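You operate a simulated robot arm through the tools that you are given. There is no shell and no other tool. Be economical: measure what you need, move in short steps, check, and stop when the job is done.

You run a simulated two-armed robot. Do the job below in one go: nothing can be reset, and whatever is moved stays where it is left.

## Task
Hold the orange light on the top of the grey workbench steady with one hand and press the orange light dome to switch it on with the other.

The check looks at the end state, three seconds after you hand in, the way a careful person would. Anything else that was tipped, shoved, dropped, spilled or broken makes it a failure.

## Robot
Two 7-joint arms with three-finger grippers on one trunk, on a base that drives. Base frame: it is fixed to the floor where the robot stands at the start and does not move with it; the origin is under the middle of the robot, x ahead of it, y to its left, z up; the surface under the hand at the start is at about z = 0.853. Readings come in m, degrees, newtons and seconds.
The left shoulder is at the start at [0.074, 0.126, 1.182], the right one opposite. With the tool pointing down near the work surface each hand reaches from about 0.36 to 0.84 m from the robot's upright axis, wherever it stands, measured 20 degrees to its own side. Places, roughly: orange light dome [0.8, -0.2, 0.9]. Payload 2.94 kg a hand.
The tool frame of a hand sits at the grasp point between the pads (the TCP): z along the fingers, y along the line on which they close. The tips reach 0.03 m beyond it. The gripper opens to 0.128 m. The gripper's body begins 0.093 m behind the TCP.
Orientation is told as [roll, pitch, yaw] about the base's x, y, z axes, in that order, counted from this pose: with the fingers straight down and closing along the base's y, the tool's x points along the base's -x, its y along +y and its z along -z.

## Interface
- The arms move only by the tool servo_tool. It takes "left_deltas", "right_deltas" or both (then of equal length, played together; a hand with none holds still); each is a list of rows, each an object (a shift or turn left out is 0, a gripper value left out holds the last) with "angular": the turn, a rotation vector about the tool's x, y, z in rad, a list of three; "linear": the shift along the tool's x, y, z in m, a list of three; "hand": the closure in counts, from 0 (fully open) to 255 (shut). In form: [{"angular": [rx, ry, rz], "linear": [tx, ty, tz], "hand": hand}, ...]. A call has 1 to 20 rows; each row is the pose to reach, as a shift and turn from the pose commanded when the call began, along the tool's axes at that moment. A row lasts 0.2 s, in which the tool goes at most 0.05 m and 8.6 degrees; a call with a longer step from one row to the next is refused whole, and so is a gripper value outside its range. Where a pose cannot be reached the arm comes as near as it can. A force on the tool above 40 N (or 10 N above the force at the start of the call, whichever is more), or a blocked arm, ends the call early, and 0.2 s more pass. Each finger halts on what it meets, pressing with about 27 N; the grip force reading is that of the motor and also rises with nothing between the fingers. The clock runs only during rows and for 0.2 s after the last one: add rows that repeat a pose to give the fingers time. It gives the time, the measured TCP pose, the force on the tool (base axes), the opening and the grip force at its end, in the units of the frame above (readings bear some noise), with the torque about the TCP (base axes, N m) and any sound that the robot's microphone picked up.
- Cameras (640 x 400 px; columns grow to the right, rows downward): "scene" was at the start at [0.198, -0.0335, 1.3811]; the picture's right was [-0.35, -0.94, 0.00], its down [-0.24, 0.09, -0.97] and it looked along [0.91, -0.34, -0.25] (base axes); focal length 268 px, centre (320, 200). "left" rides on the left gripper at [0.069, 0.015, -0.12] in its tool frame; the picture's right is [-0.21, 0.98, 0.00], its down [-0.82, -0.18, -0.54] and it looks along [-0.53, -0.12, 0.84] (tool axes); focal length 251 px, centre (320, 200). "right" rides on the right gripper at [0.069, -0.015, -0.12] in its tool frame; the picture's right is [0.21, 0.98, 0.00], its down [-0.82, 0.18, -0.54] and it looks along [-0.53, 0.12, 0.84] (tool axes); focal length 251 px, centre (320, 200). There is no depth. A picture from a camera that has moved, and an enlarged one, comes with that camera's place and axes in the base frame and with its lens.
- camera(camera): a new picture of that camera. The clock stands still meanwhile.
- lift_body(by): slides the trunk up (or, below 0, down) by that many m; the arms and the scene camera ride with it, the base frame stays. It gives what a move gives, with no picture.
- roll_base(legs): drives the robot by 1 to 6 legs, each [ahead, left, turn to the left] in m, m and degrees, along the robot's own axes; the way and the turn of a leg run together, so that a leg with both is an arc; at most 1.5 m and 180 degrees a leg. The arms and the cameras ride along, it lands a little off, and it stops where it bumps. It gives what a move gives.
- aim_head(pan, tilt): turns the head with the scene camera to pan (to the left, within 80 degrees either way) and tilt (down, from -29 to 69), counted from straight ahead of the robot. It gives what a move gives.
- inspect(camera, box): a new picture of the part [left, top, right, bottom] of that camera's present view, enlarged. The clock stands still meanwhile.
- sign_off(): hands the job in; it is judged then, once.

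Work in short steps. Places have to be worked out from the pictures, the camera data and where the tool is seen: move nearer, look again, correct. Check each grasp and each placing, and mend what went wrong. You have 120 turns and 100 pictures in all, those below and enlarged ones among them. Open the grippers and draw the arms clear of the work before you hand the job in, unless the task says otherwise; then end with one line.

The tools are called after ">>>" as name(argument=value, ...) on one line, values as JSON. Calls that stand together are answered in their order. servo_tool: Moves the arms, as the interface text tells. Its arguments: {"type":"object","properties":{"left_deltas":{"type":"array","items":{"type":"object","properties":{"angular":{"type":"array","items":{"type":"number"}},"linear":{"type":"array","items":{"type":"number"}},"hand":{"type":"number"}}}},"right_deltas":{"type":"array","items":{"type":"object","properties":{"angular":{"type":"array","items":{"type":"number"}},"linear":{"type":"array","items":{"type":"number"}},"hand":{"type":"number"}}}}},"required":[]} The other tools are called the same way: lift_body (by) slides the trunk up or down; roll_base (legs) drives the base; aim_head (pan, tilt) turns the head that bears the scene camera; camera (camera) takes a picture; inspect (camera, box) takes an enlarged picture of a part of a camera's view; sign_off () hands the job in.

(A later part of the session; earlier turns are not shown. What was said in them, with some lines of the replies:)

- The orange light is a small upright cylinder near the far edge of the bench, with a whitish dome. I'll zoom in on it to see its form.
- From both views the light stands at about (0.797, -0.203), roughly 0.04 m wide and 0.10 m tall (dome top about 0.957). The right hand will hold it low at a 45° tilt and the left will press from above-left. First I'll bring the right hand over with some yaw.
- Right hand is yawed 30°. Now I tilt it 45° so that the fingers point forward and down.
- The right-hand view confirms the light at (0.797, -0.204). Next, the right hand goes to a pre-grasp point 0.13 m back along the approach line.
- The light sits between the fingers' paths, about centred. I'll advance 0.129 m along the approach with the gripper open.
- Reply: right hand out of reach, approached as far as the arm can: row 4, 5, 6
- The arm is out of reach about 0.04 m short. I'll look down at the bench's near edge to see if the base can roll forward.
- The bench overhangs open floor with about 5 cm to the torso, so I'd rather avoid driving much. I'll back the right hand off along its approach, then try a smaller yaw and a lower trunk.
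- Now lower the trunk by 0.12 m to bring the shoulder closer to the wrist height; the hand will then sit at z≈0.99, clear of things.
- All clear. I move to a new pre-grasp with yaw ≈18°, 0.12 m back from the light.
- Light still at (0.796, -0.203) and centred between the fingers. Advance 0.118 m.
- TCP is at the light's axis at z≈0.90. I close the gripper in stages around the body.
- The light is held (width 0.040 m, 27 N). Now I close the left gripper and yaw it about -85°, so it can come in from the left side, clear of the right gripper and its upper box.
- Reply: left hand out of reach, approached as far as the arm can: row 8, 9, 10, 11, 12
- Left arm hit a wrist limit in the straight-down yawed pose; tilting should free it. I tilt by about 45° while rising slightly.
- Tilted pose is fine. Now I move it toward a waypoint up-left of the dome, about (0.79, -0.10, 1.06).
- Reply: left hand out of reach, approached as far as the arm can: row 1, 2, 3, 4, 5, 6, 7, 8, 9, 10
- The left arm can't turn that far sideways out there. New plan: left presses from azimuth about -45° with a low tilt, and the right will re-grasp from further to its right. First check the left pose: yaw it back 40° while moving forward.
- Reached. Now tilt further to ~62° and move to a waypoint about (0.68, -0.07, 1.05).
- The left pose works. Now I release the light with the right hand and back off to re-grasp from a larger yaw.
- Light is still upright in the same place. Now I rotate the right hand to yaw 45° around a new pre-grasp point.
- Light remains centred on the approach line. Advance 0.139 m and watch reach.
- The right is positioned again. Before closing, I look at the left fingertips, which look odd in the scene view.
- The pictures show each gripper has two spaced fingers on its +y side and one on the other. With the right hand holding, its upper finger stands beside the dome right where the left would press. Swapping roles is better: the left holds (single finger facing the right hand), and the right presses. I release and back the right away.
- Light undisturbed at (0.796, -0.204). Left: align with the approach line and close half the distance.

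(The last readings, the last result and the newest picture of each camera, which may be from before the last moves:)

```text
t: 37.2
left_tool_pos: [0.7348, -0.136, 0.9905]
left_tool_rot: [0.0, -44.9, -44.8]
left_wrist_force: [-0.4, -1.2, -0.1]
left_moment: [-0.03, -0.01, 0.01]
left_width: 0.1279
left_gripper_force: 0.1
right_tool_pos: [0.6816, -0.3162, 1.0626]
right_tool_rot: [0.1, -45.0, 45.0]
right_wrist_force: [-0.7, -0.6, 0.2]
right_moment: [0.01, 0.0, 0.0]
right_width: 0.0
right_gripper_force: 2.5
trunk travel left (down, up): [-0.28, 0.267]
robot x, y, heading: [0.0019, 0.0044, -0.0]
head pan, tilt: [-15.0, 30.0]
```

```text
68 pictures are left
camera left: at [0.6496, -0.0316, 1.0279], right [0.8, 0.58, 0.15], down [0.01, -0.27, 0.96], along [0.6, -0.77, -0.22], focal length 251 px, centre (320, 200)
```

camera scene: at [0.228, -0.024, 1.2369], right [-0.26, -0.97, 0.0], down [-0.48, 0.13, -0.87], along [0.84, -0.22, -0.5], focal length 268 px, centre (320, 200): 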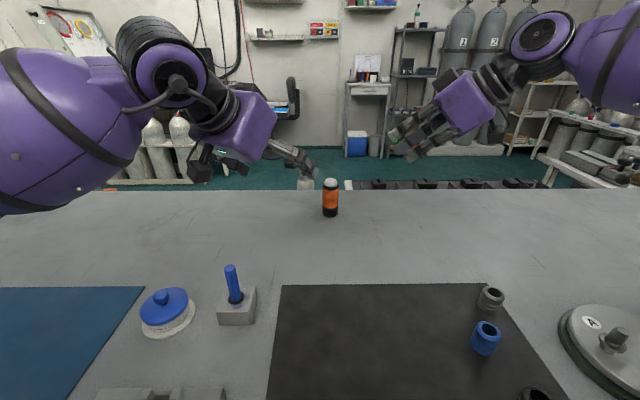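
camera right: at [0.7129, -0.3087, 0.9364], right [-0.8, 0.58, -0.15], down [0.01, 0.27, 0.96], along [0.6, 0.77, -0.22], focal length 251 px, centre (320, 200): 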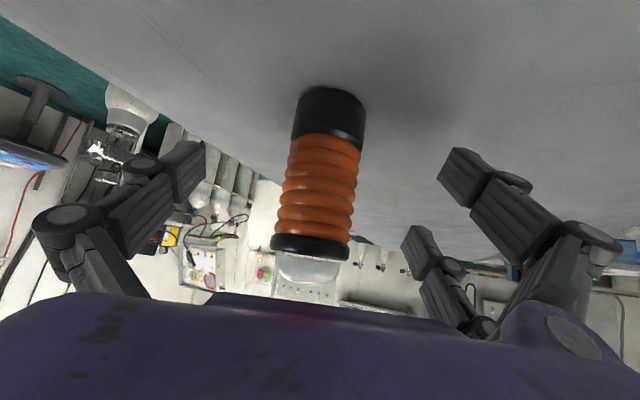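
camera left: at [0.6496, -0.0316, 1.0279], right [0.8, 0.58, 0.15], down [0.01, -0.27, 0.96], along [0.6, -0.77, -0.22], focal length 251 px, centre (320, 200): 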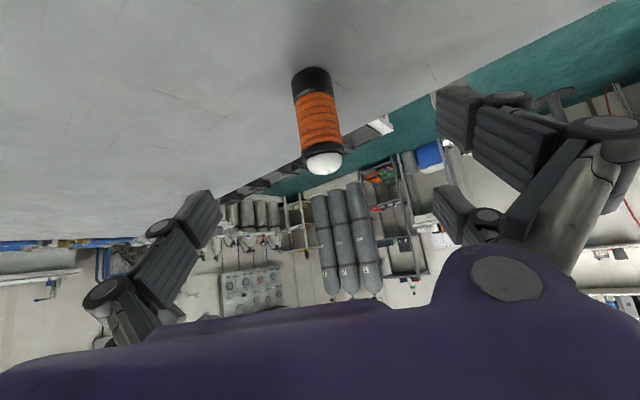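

Well aligned (within ~4 mm). Advance the remaining 0.12 m.

>>> servo_tool(left_deltas=[{"linear": [0, -0.004, 0.03]}, {"linear": [0, -0.004, 0.06]}, {"linear": [0, -0.004, 0.09]}, {"linear": [0, -0.004, 0.12]}, {"linear": [0, -0.004, 0.12]}])

>>> camera(camera="left")

>>> inspect(camera="scene", box=[250, 130, 410, 250])

```text
t: 38.4
left_tool_pos: [0.7879, -0.1999, 0.9057]
left_tool_rot: [0.0, -45.0, -45.0]
left_wrist_force: [0.0, -0.3, -1.0]
left_moment: [0.0, 0.0, 0.01]
left_width: 0.128
left_gripper_force: 0.1
right_tool_pos: [0.6814, -0.3165, 1.0635]
right_tool_rot: [0.1, -45.0, 45.0]
right_wrist_force: [-0.5, -0.3, 0.3]
right_moment: [-0.03, 0.0, 0.04]
right_width: 0.0
right_gripper_force: 3.0
trunk travel left (down, up): [-0.28, 0.267]
robot x, y, heading: [0.0012, -0.0004, -0.1]
head pan, tilt: [-15.0, 30.0]
```

```text
67 pictures are left
camera left: at [0.7029, -0.0943, 0.9431], right [0.8, 0.58, 0.15], down [0.01, -0.27, 0.96], along [0.6, -0.77, -0.22], focal length 251 px, centre (320, 200)
```

left: 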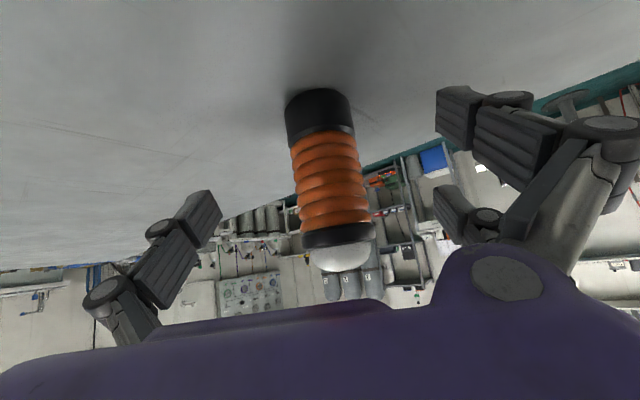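

```text
3.33 times, centred on (330, 190) of scene
camera zoom: at [0.2277, -0.0238, 1.237], right [-0.26, -0.97, 0.0], down [-0.48, 0.13, -0.87], along [0.84, -0.22, -0.5], focal length 894 px, centre (287, 233)
```

zoom: 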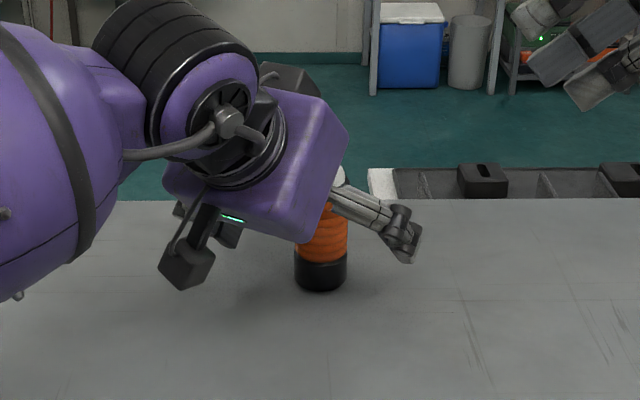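

In place. Close the left gripper in stages.

>>> servo_tool(left_deltas=[{"linear": [0, 0.002, 0], "hand": 60}, {"linear": [0, 0.002, 0], "hand": 110}, {"linear": [0, 0.002, 0], "hand": 145}, {"linear": [0, 0.002, 0], "hand": 160}, {"linear": [0, 0.002, 0], "hand": 168}, {"linear": [0, 0.002, 0], "hand": 176}, {"linear": [0, 0.002, 0], "hand": 184}, {"linear": [0, 0.002, 0], "hand": 192}, {"linear": [0, 0.002, 0], "hand": 200}, {"linear": [0, 0.002, 0], "hand": 200}])

>>> camera(camera="left")

>>> camera(camera="right")

```text
t: 40.6
left_tool_pos: [0.7903, -0.1979, 0.9057]
left_tool_rot: [-0.1, -45.1, -44.9]
left_wrist_force: [0.3, 1.1, 1.3]
left_moment: [0.04, -0.08, 0.0]
left_width: 0.0401
left_gripper_force: 26.9
right_tool_pos: [0.6818, -0.3172, 1.0635]
right_tool_rot: [0.0, -44.9, 45.0]
right_wrist_force: [0.4, 0.9, 0.6]
right_moment: [0.02, 0.02, 0.0]
right_width: 0.0
right_gripper_force: 3.2
trunk travel left (down, up): [-0.28, 0.267]
robot x, y, heading: [0.0011, -0.0031, -0.2]
head pan, tilt: [-15.0, 30.0]
```

```text
65 pictures are left
camera left: at [0.7049, -0.0934, 0.9431], right [0.8, 0.58, 0.15], down [0.01, -0.27, 0.96], along [0.6, -0.77, -0.22], focal length 251 px, centre (320, 200)
```

left: 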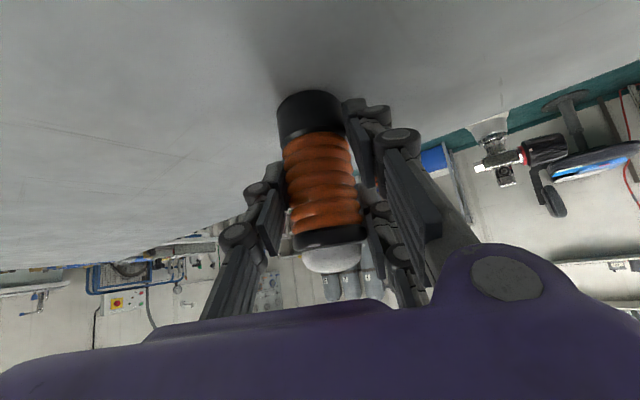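

```text
64 pictures are left
camera right: at [0.5983, -0.4221, 1.0987], right [-0.8, 0.58, -0.15], down [0.01, 0.27, 0.96], along [0.6, 0.77, -0.22], focal length 251 px, centre (320, 200)
```

right: 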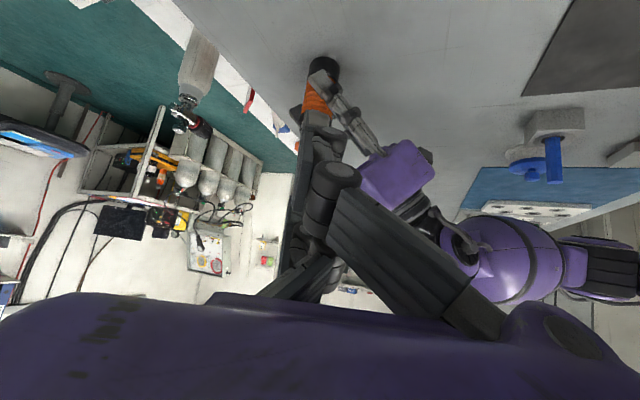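

Left holds the light (0.040 m, 27 N), dome fully exposed toward the right. Now tilt the right hand flatter (~68°) while rising a little.

>>> servo_tool(right_deltas=[{"angular": [0, -0.1, 0], "linear": [0.0, 0, -0.005]}, {"angular": [0, -0.2, 0], "linear": [-0.005, 0, -0.01]}, {"angular": [0, -0.3, 0], "linear": [-0.01, 0, -0.015]}, {"angular": [0, -0.4, 0], "linear": [-0.015, 0, -0.015]}, {"angular": [0, -0.4, 0], "linear": [-0.015, 0, -0.015]}])

>>> camera(camera="right")

>>> camera(camera="scene")

```text
t: 41.8
left_tool_pos: [0.7889, -0.1998, 0.9064]
left_tool_rot: [0.0, -45.1, -44.8]
left_wrist_force: [0.2, -1.4, 1.3]
left_moment: [-0.02, -0.03, -0.02]
left_width: 0.0398
left_gripper_force: 27.2
right_tool_pos: [0.6815, -0.3191, 1.0852]
right_tool_rot: [0.1, -67.9, 45.0]
right_wrist_force: [-1.7, 0.4, -0.5]
right_moment: [-0.02, 0.02, 0.01]
right_width: 0.0
right_gripper_force: 3.6
trunk travel left (down, up): [-0.28, 0.267]
robot x, y, heading: [-0.0005, 0.002, 0.0]
head pan, tilt: [-15.0, 30.0]
```

```text
63 pictures are left
camera right: at [0.5947, -0.4264, 1.066], right [-0.75, 0.63, -0.2], down [-0.26, -0.01, 0.96], along [0.61, 0.77, 0.17], focal length 251 px, centre (320, 200)
```

right: 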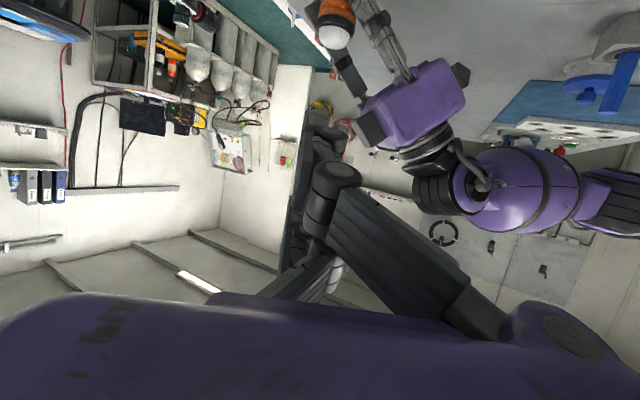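

```text
62 pictures are left
camera scene: at [0.2279, -0.0242, 1.2369], right [-0.26, -0.97, 0.0], down [-0.48, 0.13, -0.87], along [0.84, -0.22, -0.5], focal length 268 px, centre (320, 200)
```

scene: 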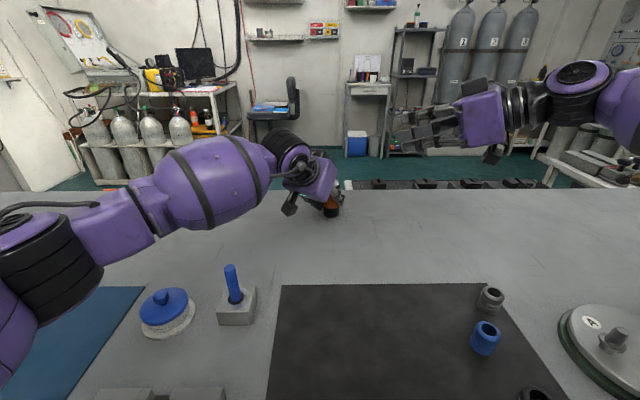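

Clear of the left hand. Move the right tip toward above the dome, stopping ~4 cm short to check.

>>> servo_tool(right_deltas=[{"linear": [-0.01, 0, 0.03]}, {"linear": [-0.02, -0.001, 0.06]}, {"linear": [-0.021, -0.002, 0.09]}, {"linear": [-0.021, -0.002, 0.105]}, {"linear": [-0.021, -0.002, 0.105]}])

>>> camera(camera="right")

>>> inspect(camera="scene", box=[250, 110, 410, 230])

>>> camera(camera="left")

```text
t: 43.0
left_tool_pos: [0.7889, -0.1988, 0.9073]
left_tool_rot: [0.1, -45.0, -44.9]
left_wrist_force: [1.1, 0.7, 0.6]
left_moment: [0.06, -0.08, 0.01]
left_width: 0.0398
left_gripper_force: 26.9
right_tool_pos: [0.7559, -0.2479, 1.0672]
right_tool_rot: [0.1, -67.9, 45.0]
right_wrist_force: [-0.3, -0.4, 0.3]
right_moment: [-0.02, 0.0, 0.02]
right_width: 0.0
right_gripper_force: 3.2
trunk travel left (down, up): [-0.28, 0.267]
robot x, y, heading: [-0.0018, -0.0005, 0.1]
head pan, tilt: [-15.0, 30.0]
```

```text
61 pictures are left
camera right: at [0.6697, -0.3547, 1.0481], right [-0.75, 0.63, -0.2], down [-0.26, -0.01, 0.96], along [0.61, 0.77, 0.17], focal length 251 px, centre (320, 200)
```

right: 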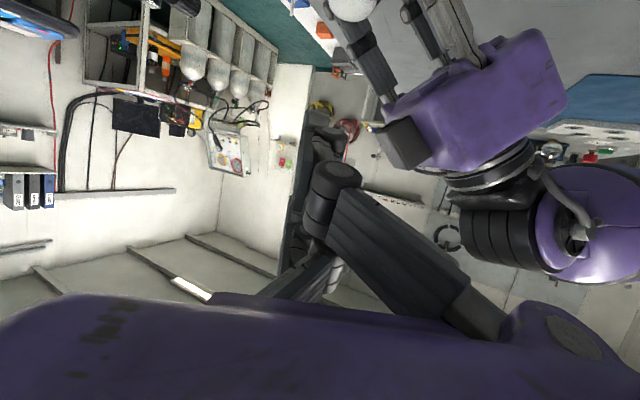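

```text
3.33 times, centred on (330, 170) of scene
camera zoom: at [0.2279, -0.0242, 1.2369], right [-0.26, -0.97, 0.0], down [-0.48, 0.13, -0.87], along [0.84, -0.22, -0.5], focal length 894 px, centre (287, 300)
```

zoom: 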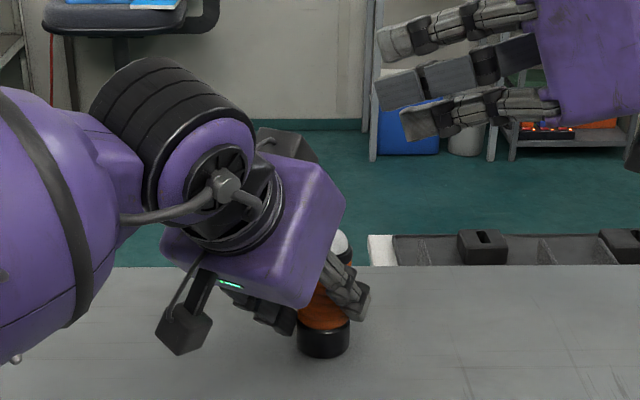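

```text
59 pictures are left
camera left: at [0.705, -0.0933, 0.9431], right [0.8, 0.58, 0.15], down [0.01, -0.27, 0.96], along [0.6, -0.77, -0.22], focal length 251 px, centre (320, 200)
```

left: 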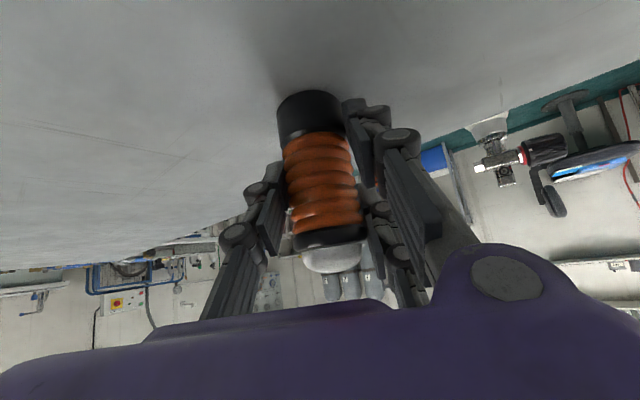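

The right's three fingertips are stacked vertically, so the lowest one will reach the dome first. Move the remaining ~4.5 cm so the tips are above the dome.

>>> servo_tool(right_deltas=[{"linear": [0.002, 0, 0.015]}, {"linear": [0.004, 0, 0.03]}, {"linear": [0.005, 0, 0.045]}, {"linear": [0.005, 0, 0.045]}])

>>> inspect(camera="scene", box=[280, 120, 400, 210])

>>> camera(camera="right")

```text
t: 44.0
left_tool_pos: [0.7889, -0.1994, 0.9058]
left_tool_rot: [0.0, -45.0, -44.9]
left_wrist_force: [0.4, 0.4, 1.5]
left_moment: [0.04, -0.04, -0.02]
left_width: 0.0399
left_gripper_force: 26.9
right_tool_pos: [0.7842, -0.221, 1.0443]
right_tool_rot: [0.2, -67.9, 44.9]
right_wrist_force: [0.9, 0.6, 0.8]
right_moment: [0.01, 0.01, 0.03]
right_width: 0.0001
right_gripper_force: 3.2
trunk travel left (down, up): [-0.28, 0.267]
robot x, y, heading: [-0.0006, 0.0029, -0.2]
head pan, tilt: [-15.0, 30.0]
```

```text
4.44 times, centred on (340, 165) of scene
camera zoom: at [0.2278, -0.0243, 1.2369], right [-0.26, -0.97, 0.0], down [-0.48, 0.13, -0.87], along [0.84, -0.22, -0.5], focal length 1193 px, centre (231, 356)
```

zoom: 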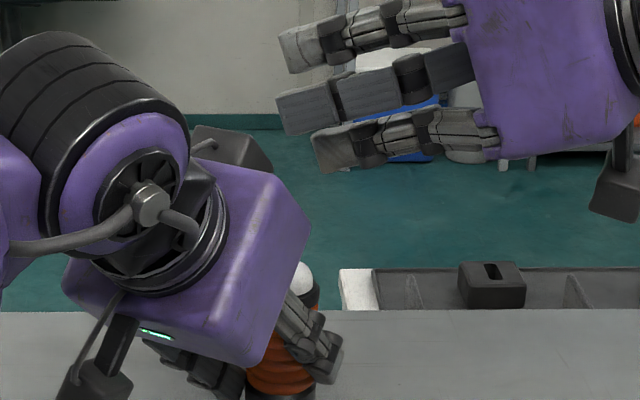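

```text
57 pictures are left
camera right: at [0.697, -0.3277, 1.0253], right [-0.75, 0.63, -0.2], down [-0.26, -0.01, 0.96], along [0.61, 0.77, 0.17], focal length 251 px, centre (320, 200)
```

right: 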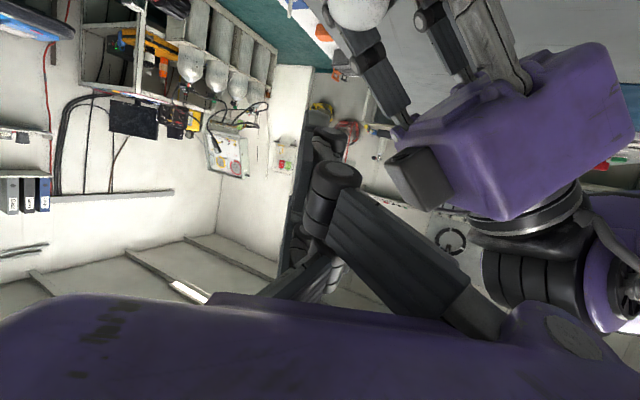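

Tips sit above the dome at about (0.796, -0.203). Lower straight down in 5 mm steps, first by 3 cm, then look.

>>> servo_tool(right_deltas=[{"linear": [0.0093, 0, 0.0038]}, {"linear": [0.0185, 0, 0.0075]}, {"linear": [0.0232, 0, 0.0094]}, {"linear": [0.0278, 0, 0.0113]}, {"linear": [0.0278, 0, 0.0113]}])

>>> inspect(camera="scene", box=[280, 120, 400, 210])

>>> camera(camera="left")

```text
t: 45.2
left_tool_pos: [0.7891, -0.1997, 0.9061]
left_tool_rot: [0.1, -44.9, -45.0]
left_wrist_force: [-0.2, -0.7, 1.0]
left_moment: [0.05, -0.11, -0.01]
left_width: 0.0401
left_gripper_force: 27.1
right_tool_pos: [0.7838, -0.2181, 1.015]
right_tool_rot: [0.0, -67.9, 45.0]
right_wrist_force: [0.9, 0.7, 0.1]
right_moment: [-0.01, 0.03, -0.06]
right_width: 0.0003
right_gripper_force: 3.3
trunk travel left (down, up): [-0.28, 0.267]
robot x, y, heading: [-0.0032, 0.0023, -0.2]
head pan, tilt: [-15.0, 30.0]
```

```text
4.44 times, centred on (340, 165) of scene
camera zoom: at [0.2279, -0.0242, 1.2369], right [-0.26, -0.97, 0.0], down [-0.48, 0.13, -0.87], along [0.84, -0.22, -0.5], focal length 1193 px, centre (231, 356)
```

zoom: 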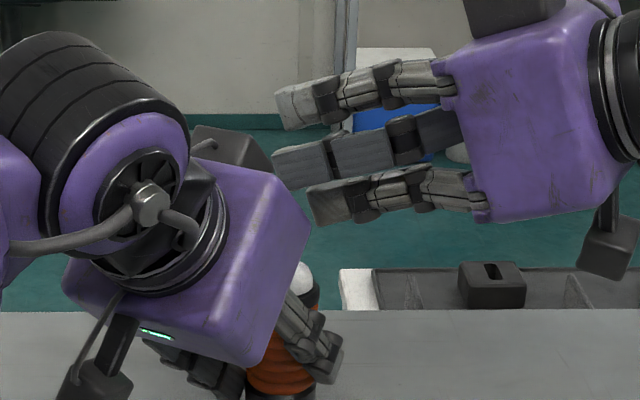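

```text
55 pictures are left
camera left: at [0.7048, -0.0935, 0.9431], right [0.8, 0.58, 0.15], down [0.01, -0.27, 0.96], along [0.6, -0.77, -0.22], focal length 251 px, centre (320, 200)
```

left: 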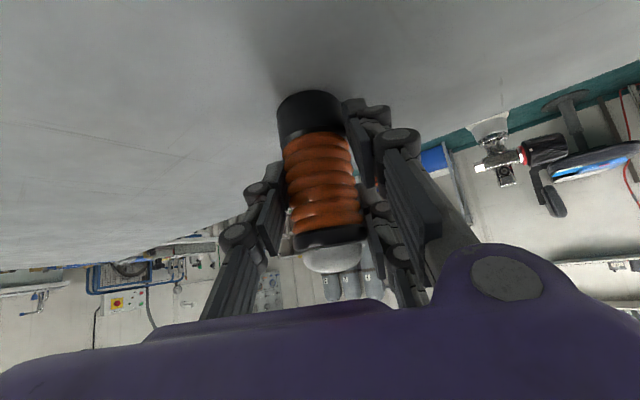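

About 2 cm still to go; the lower fingertip is slightly short of the dome centre. I nudge 5 mm forward and descend another 1.5 cm.

>>> servo_tool(right_deltas=[{"linear": [0.003, 0, 0.006]}, {"linear": [0.0065, 0, 0.0085]}, {"linear": [0.011, 0, 0.0103]}, {"linear": [0.0121, 0, 0.0103]}, {"linear": [0.0121, 0, 0.0103]}])

>>> inspect(camera="scene", box=[280, 120, 400, 210])

```text
t: 46.4
left_tool_pos: [0.7894, -0.1989, 0.9069]
left_tool_rot: [0.0, -44.9, -44.8]
left_wrist_force: [0.4, -0.8, 1.5]
left_moment: [0.0, -0.07, 0.02]
left_width: 0.0398
left_gripper_force: 26.8
right_tool_pos: [0.7867, -0.2147, 0.9985]
right_tool_rot: [0.2, -67.9, 44.9]
right_wrist_force: [-0.7, -1.1, -0.1]
right_moment: [-0.02, -0.02, 0.02]
right_width: 0.0
right_gripper_force: 3.1
trunk travel left (down, up): [-0.28, 0.267]
robot x, y, heading: [0.001, 0.001, -0.1]
head pan, tilt: [-15.0, 30.0]
```

```text
4.44 times, centred on (340, 165) of scene
camera zoom: at [0.2279, -0.0242, 1.2369], right [-0.26, -0.97, 0.0], down [-0.48, 0.13, -0.87], along [0.84, -0.22, -0.5], focal length 1193 px, centre (231, 356)
```

zoom: 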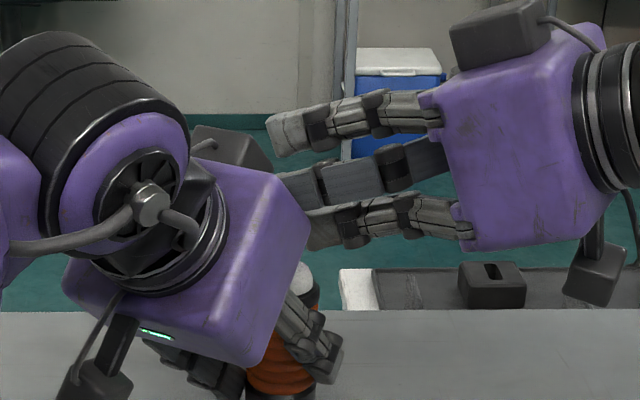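

About 7 mm to contact. Descend 9 mm in 3 mm steps and read the force.

>>> servo_tool(right_deltas=[{"linear": [0.0028, 0, 0.0011]}, {"linear": [0.0056, 0, 0.0023]}, {"linear": [0.0083, 0, 0.0034]}, {"linear": [0.0083, 0, 0.0034]}])

>>> inspect(camera="scene", box=[280, 120, 400, 210])

>>> inspect(camera="left", box=[240, 200, 420, 310])

```text
t: 47.4
left_tool_pos: [0.7894, -0.199, 0.9076]
left_tool_rot: [0.0, -45.0, -44.9]
left_wrist_force: [0.0, -0.3, 2.0]
left_moment: [0.05, -0.09, -0.01]
left_width: 0.0397
left_gripper_force: 26.6
right_tool_pos: [0.7879, -0.2151, 0.9903]
right_tool_rot: [-0.1, -67.9, 45.0]
right_wrist_force: [0.3, -0.8, 0.9]
right_moment: [0.02, 0.01, 0.0]
right_width: 0.0
right_gripper_force: 2.7
trunk travel left (down, up): [-0.28, 0.267]
robot x, y, heading: [-0.0029, -0.0008, 0.1]
head pan, tilt: [-15.0, 30.0]
```

```text
4.44 times, centred on (340, 165) of scene
camera zoom: at [0.2279, -0.0242, 1.2369], right [-0.26, -0.97, 0.0], down [-0.48, 0.13, -0.87], along [0.84, -0.22, -0.5], focal length 1193 px, centre (231, 356)
```

zoom: 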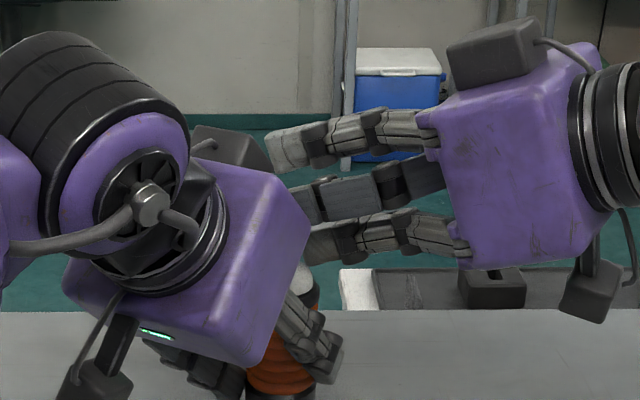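

```text
3.56 times, centred on (330, 255) of left
camera zoom: at [0.7048, -0.0935, 0.9431], right [0.8, 0.58, 0.15], down [0.01, -0.27, 0.96], along [0.6, -0.77, -0.22], focal length 894 px, centre (284, 4)
```

zoom: 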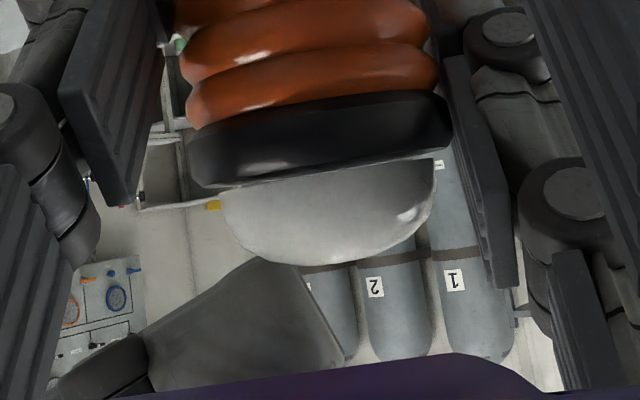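

The left view shows the right's lower fingertip just at the dome's near side. I lift 3 mm, move 8 mm forward to centre it, then come down to contact.

>>> servo_tool(right_deltas=[{"linear": [-0.0028, 0, -0.0011]}, {"linear": [-0.0058, 0, 0.0063]}, {"linear": [-0.003, 0, 0.0074]}, {"linear": [-0.0012, 0, 0.0081]}, {"linear": [-0.0012, 0, 0.0081]}])

>>> inspect(camera="left", box=[240, 200, 420, 310])

```text
t: 48.6
left_tool_pos: [0.7894, -0.2, 0.9057]
left_tool_rot: [0.0, -45.0, -44.9]
left_wrist_force: [0.7, 0.1, 1.3]
left_moment: [-0.02, -0.09, -0.03]
left_width: 0.0397
left_gripper_force: 27.3
right_tool_pos: [0.7933, -0.2093, 0.9883]
right_tool_rot: [0.0, -68.0, 45.0]
right_wrist_force: [0.6, -0.3, 0.7]
right_moment: [-0.04, 0.0, 0.02]
right_width: 0.0
right_gripper_force: 3.0
trunk travel left (down, up): [-0.28, 0.267]
robot x, y, heading: [0.0, 0.0022, 0.2]
head pan, tilt: [-15.0, 30.0]
```

```text
3.56 times, centred on (330, 255) of left
camera zoom: at [0.7047, -0.0935, 0.9431], right [0.8, 0.58, 0.15], down [0.01, -0.27, 0.96], along [0.6, -0.77, -0.22], focal length 894 px, centre (284, 4)
```

zoom: 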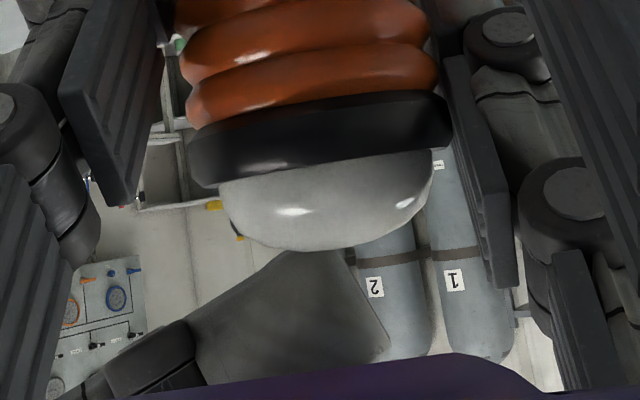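

The dome appears slightly pushed in (its lower edge rose in the picture). Press 3 mm more and check.

>>> servo_tool(right_deltas=[{"linear": [0.0014, 0, 0.0006]}, {"linear": [0.0028, 0, 0.0011]}, {"linear": [0.0028, 0, 0.0011]}])

>>> inspect(camera="left", box=[240, 200, 420, 310])

>>> inspect(camera="scene", box=[280, 120, 400, 210])

```text
t: 49.4
left_tool_pos: [0.7876, -0.1985, 0.9055]
left_tool_rot: [0.0, -45.1, -45.0]
left_wrist_force: [1.6, -0.4, 0.7]
left_moment: [-0.04, -0.08, -0.01]
left_width: 0.04
left_gripper_force: 26.6
right_tool_pos: [0.7924, -0.2094, 0.9832]
right_tool_rot: [0.1, -68.1, 44.8]
right_wrist_force: [1.0, -0.9, 3.2]
right_moment: [-0.11, -0.04, 0.01]
right_width: 0.0
right_gripper_force: 3.0
trunk travel left (down, up): [-0.28, 0.267]
robot x, y, heading: [-0.0019, 0.0006, 0.2]
head pan, tilt: [-15.0, 30.0]
heard: click
```

```text
3.56 times, centred on (330, 255) of left
camera zoom: at [0.7047, -0.0935, 0.9431], right [0.8, 0.58, 0.15], down [0.01, -0.27, 0.96], along [0.6, -0.77, -0.22], focal length 894 px, centre (284, 4)
```

zoom: 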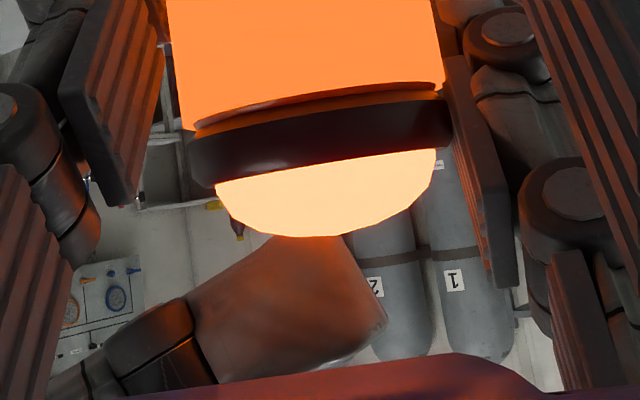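

```text
4.44 times, centred on (340, 165) of scene
camera zoom: at [0.2277, -0.0243, 1.237], right [-0.26, -0.97, 0.0], down [-0.48, 0.13, -0.87], along [0.84, -0.22, -0.5], focal length 1193 px, centre (231, 356)
```

zoom: 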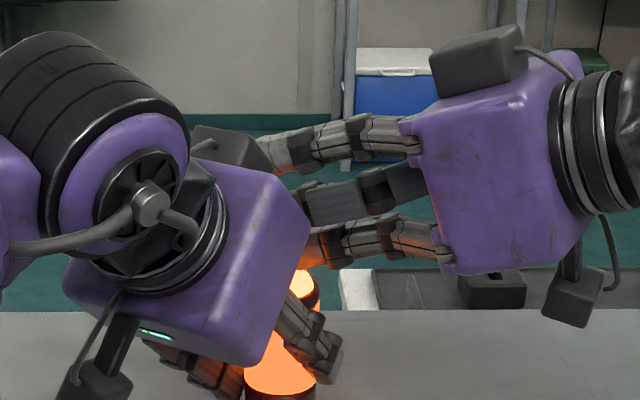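

It clicked and is lit. Raise the right hand straight up and back it away along its approach, with the left still holding.

>>> servo_tool(right_deltas=[{"linear": [-0.0093, 0, -0.0038]}, {"linear": [-0.028, 0, -0.0113]}, {"linear": [-0.056, 0, -0.0225]}, {"linear": [-0.056, 0, -0.06]}, {"linear": [-0.056, 0, -0.1]}, {"linear": [-0.056, 0, -0.14]}, {"linear": [-0.056, 0, -0.18]}, {"linear": [-0.056, 0, -0.18]}])

>>> inspect(camera="left", box=[240, 200, 420, 310])

```text
t: 51.2
left_tool_pos: [0.7898, -0.1991, 0.9062]
left_tool_rot: [-0.1, -45.0, -44.9]
left_wrist_force: [-1.0, 0.3, 1.7]
left_moment: [0.0, -0.02, 0.0]
left_width: 0.0399
left_gripper_force: 26.8
right_tool_pos: [0.6942, -0.3118, 1.1052]
right_tool_rot: [0.1, -67.9, 45.0]
right_wrist_force: [0.0, 0.3, 0.3]
right_moment: [0.01, 0.03, 0.01]
right_width: 0.0002
right_gripper_force: 3.0
trunk travel left (down, up): [-0.28, 0.267]
robot x, y, heading: [0.0018, -0.0027, 0.1]
head pan, tilt: [-15.0, 30.0]
```

```text
3.56 times, centred on (330, 255) of left
camera zoom: at [0.7048, -0.0935, 0.9431], right [0.8, 0.58, 0.15], down [0.01, -0.27, 0.96], along [0.6, -0.77, -0.22], focal length 894 px, centre (284, 4)
```

zoom: 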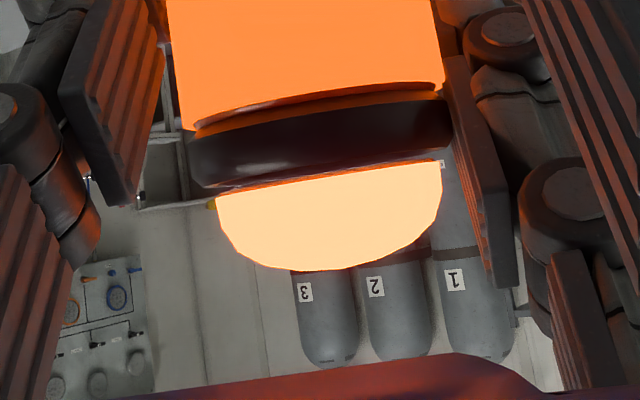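

The dome sprang back and the light stays on. Now open the left hand and retreat along its approach, opening the right too.

>>> servo_tool(left_deltas=[{"hand": 150}, {"hand": 100}, {"hand": 0}, {"hand": 0}, {"hand": 0}, {"linear": [0, 0, -0.03]}, {"linear": [0, 0, -0.07]}, {"linear": [0, 0, -0.11]}, {"linear": [0, 0, -0.15]}, {"linear": [0, 0, -0.19]}, {"linear": [0, 0, -0.22]}, {"linear": [0, 0, -0.22]}], right_deltas=[{"hand": 255}, {"hand": 255}, {"hand": 255}, {"hand": 255}, {"hand": 255}, {"linear": [0, 0, -0.01], "hand": 200}, {"linear": [0, 0, -0.02], "hand": 100}, {"linear": [0, 0, -0.03], "hand": 0}, {"linear": [0, 0, -0.04]}, {"linear": [0, 0, -0.05]}, {"linear": [0, 0, -0.05]}, {"linear": [0, 0, -0.05]}])

>>> camera(camera="scene")

>>> camera(camera="left")

```text
t: 53.8
left_tool_pos: [0.6804, -0.0887, 1.0635]
left_tool_rot: [0.0, -45.0, -44.8]
left_wrist_force: [-0.2, -0.2, -0.9]
left_moment: [0.0, 0.0, -0.02]
left_width: 0.1278
left_gripper_force: 0.1
right_tool_pos: [0.6587, -0.3443, 1.1254]
right_tool_rot: [0.2, -67.9, 44.9]
right_wrist_force: [-0.4, -0.4, 0.5]
right_moment: [-0.01, 0.01, 0.01]
right_width: 0.1284
right_gripper_force: 0.1
trunk travel left (down, up): [-0.28, 0.267]
robot x, y, heading: [0.0034, 0.0022, -0.0]
head pan, tilt: [-15.0, 30.0]
```

```text
47 pictures are left
camera scene: at [0.2284, -0.0246, 1.2368], right [-0.26, -0.97, 0.0], down [-0.48, 0.13, -0.87], along [0.84, -0.22, -0.5], focal length 268 px, centre (320, 200)
```

scene: 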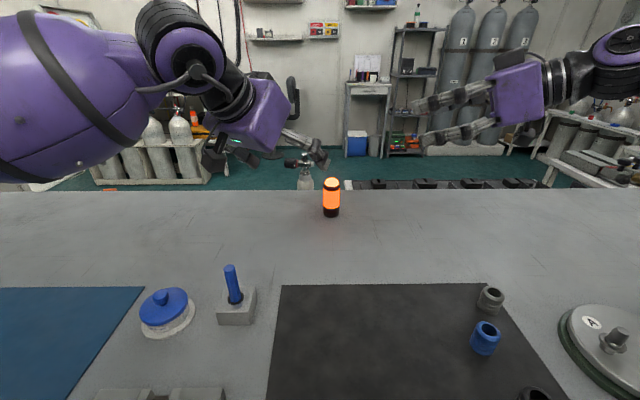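

```text
46 pictures are left
camera left: at [0.5968, 0.016, 1.1], right [0.8, 0.58, 0.15], down [0.01, -0.27, 0.96], along [0.6, -0.77, -0.22], focal length 251 px, centre (320, 200)
```

left: 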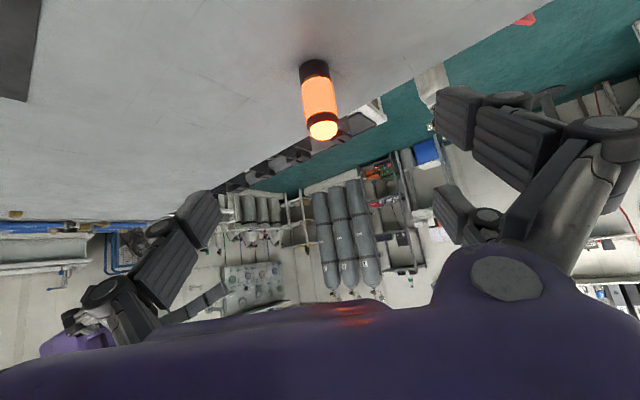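

The light is upright, lit and in its place; both hands are open and clear, and nothing else has moved. Handing in.

>>> sign_off()

```text
The job is handed in.
```

The orange light is on: the left hand held it steady on the bench while the right hand pressed the dome until it clicked. It stands upright in its place, and both hands are open and clear.
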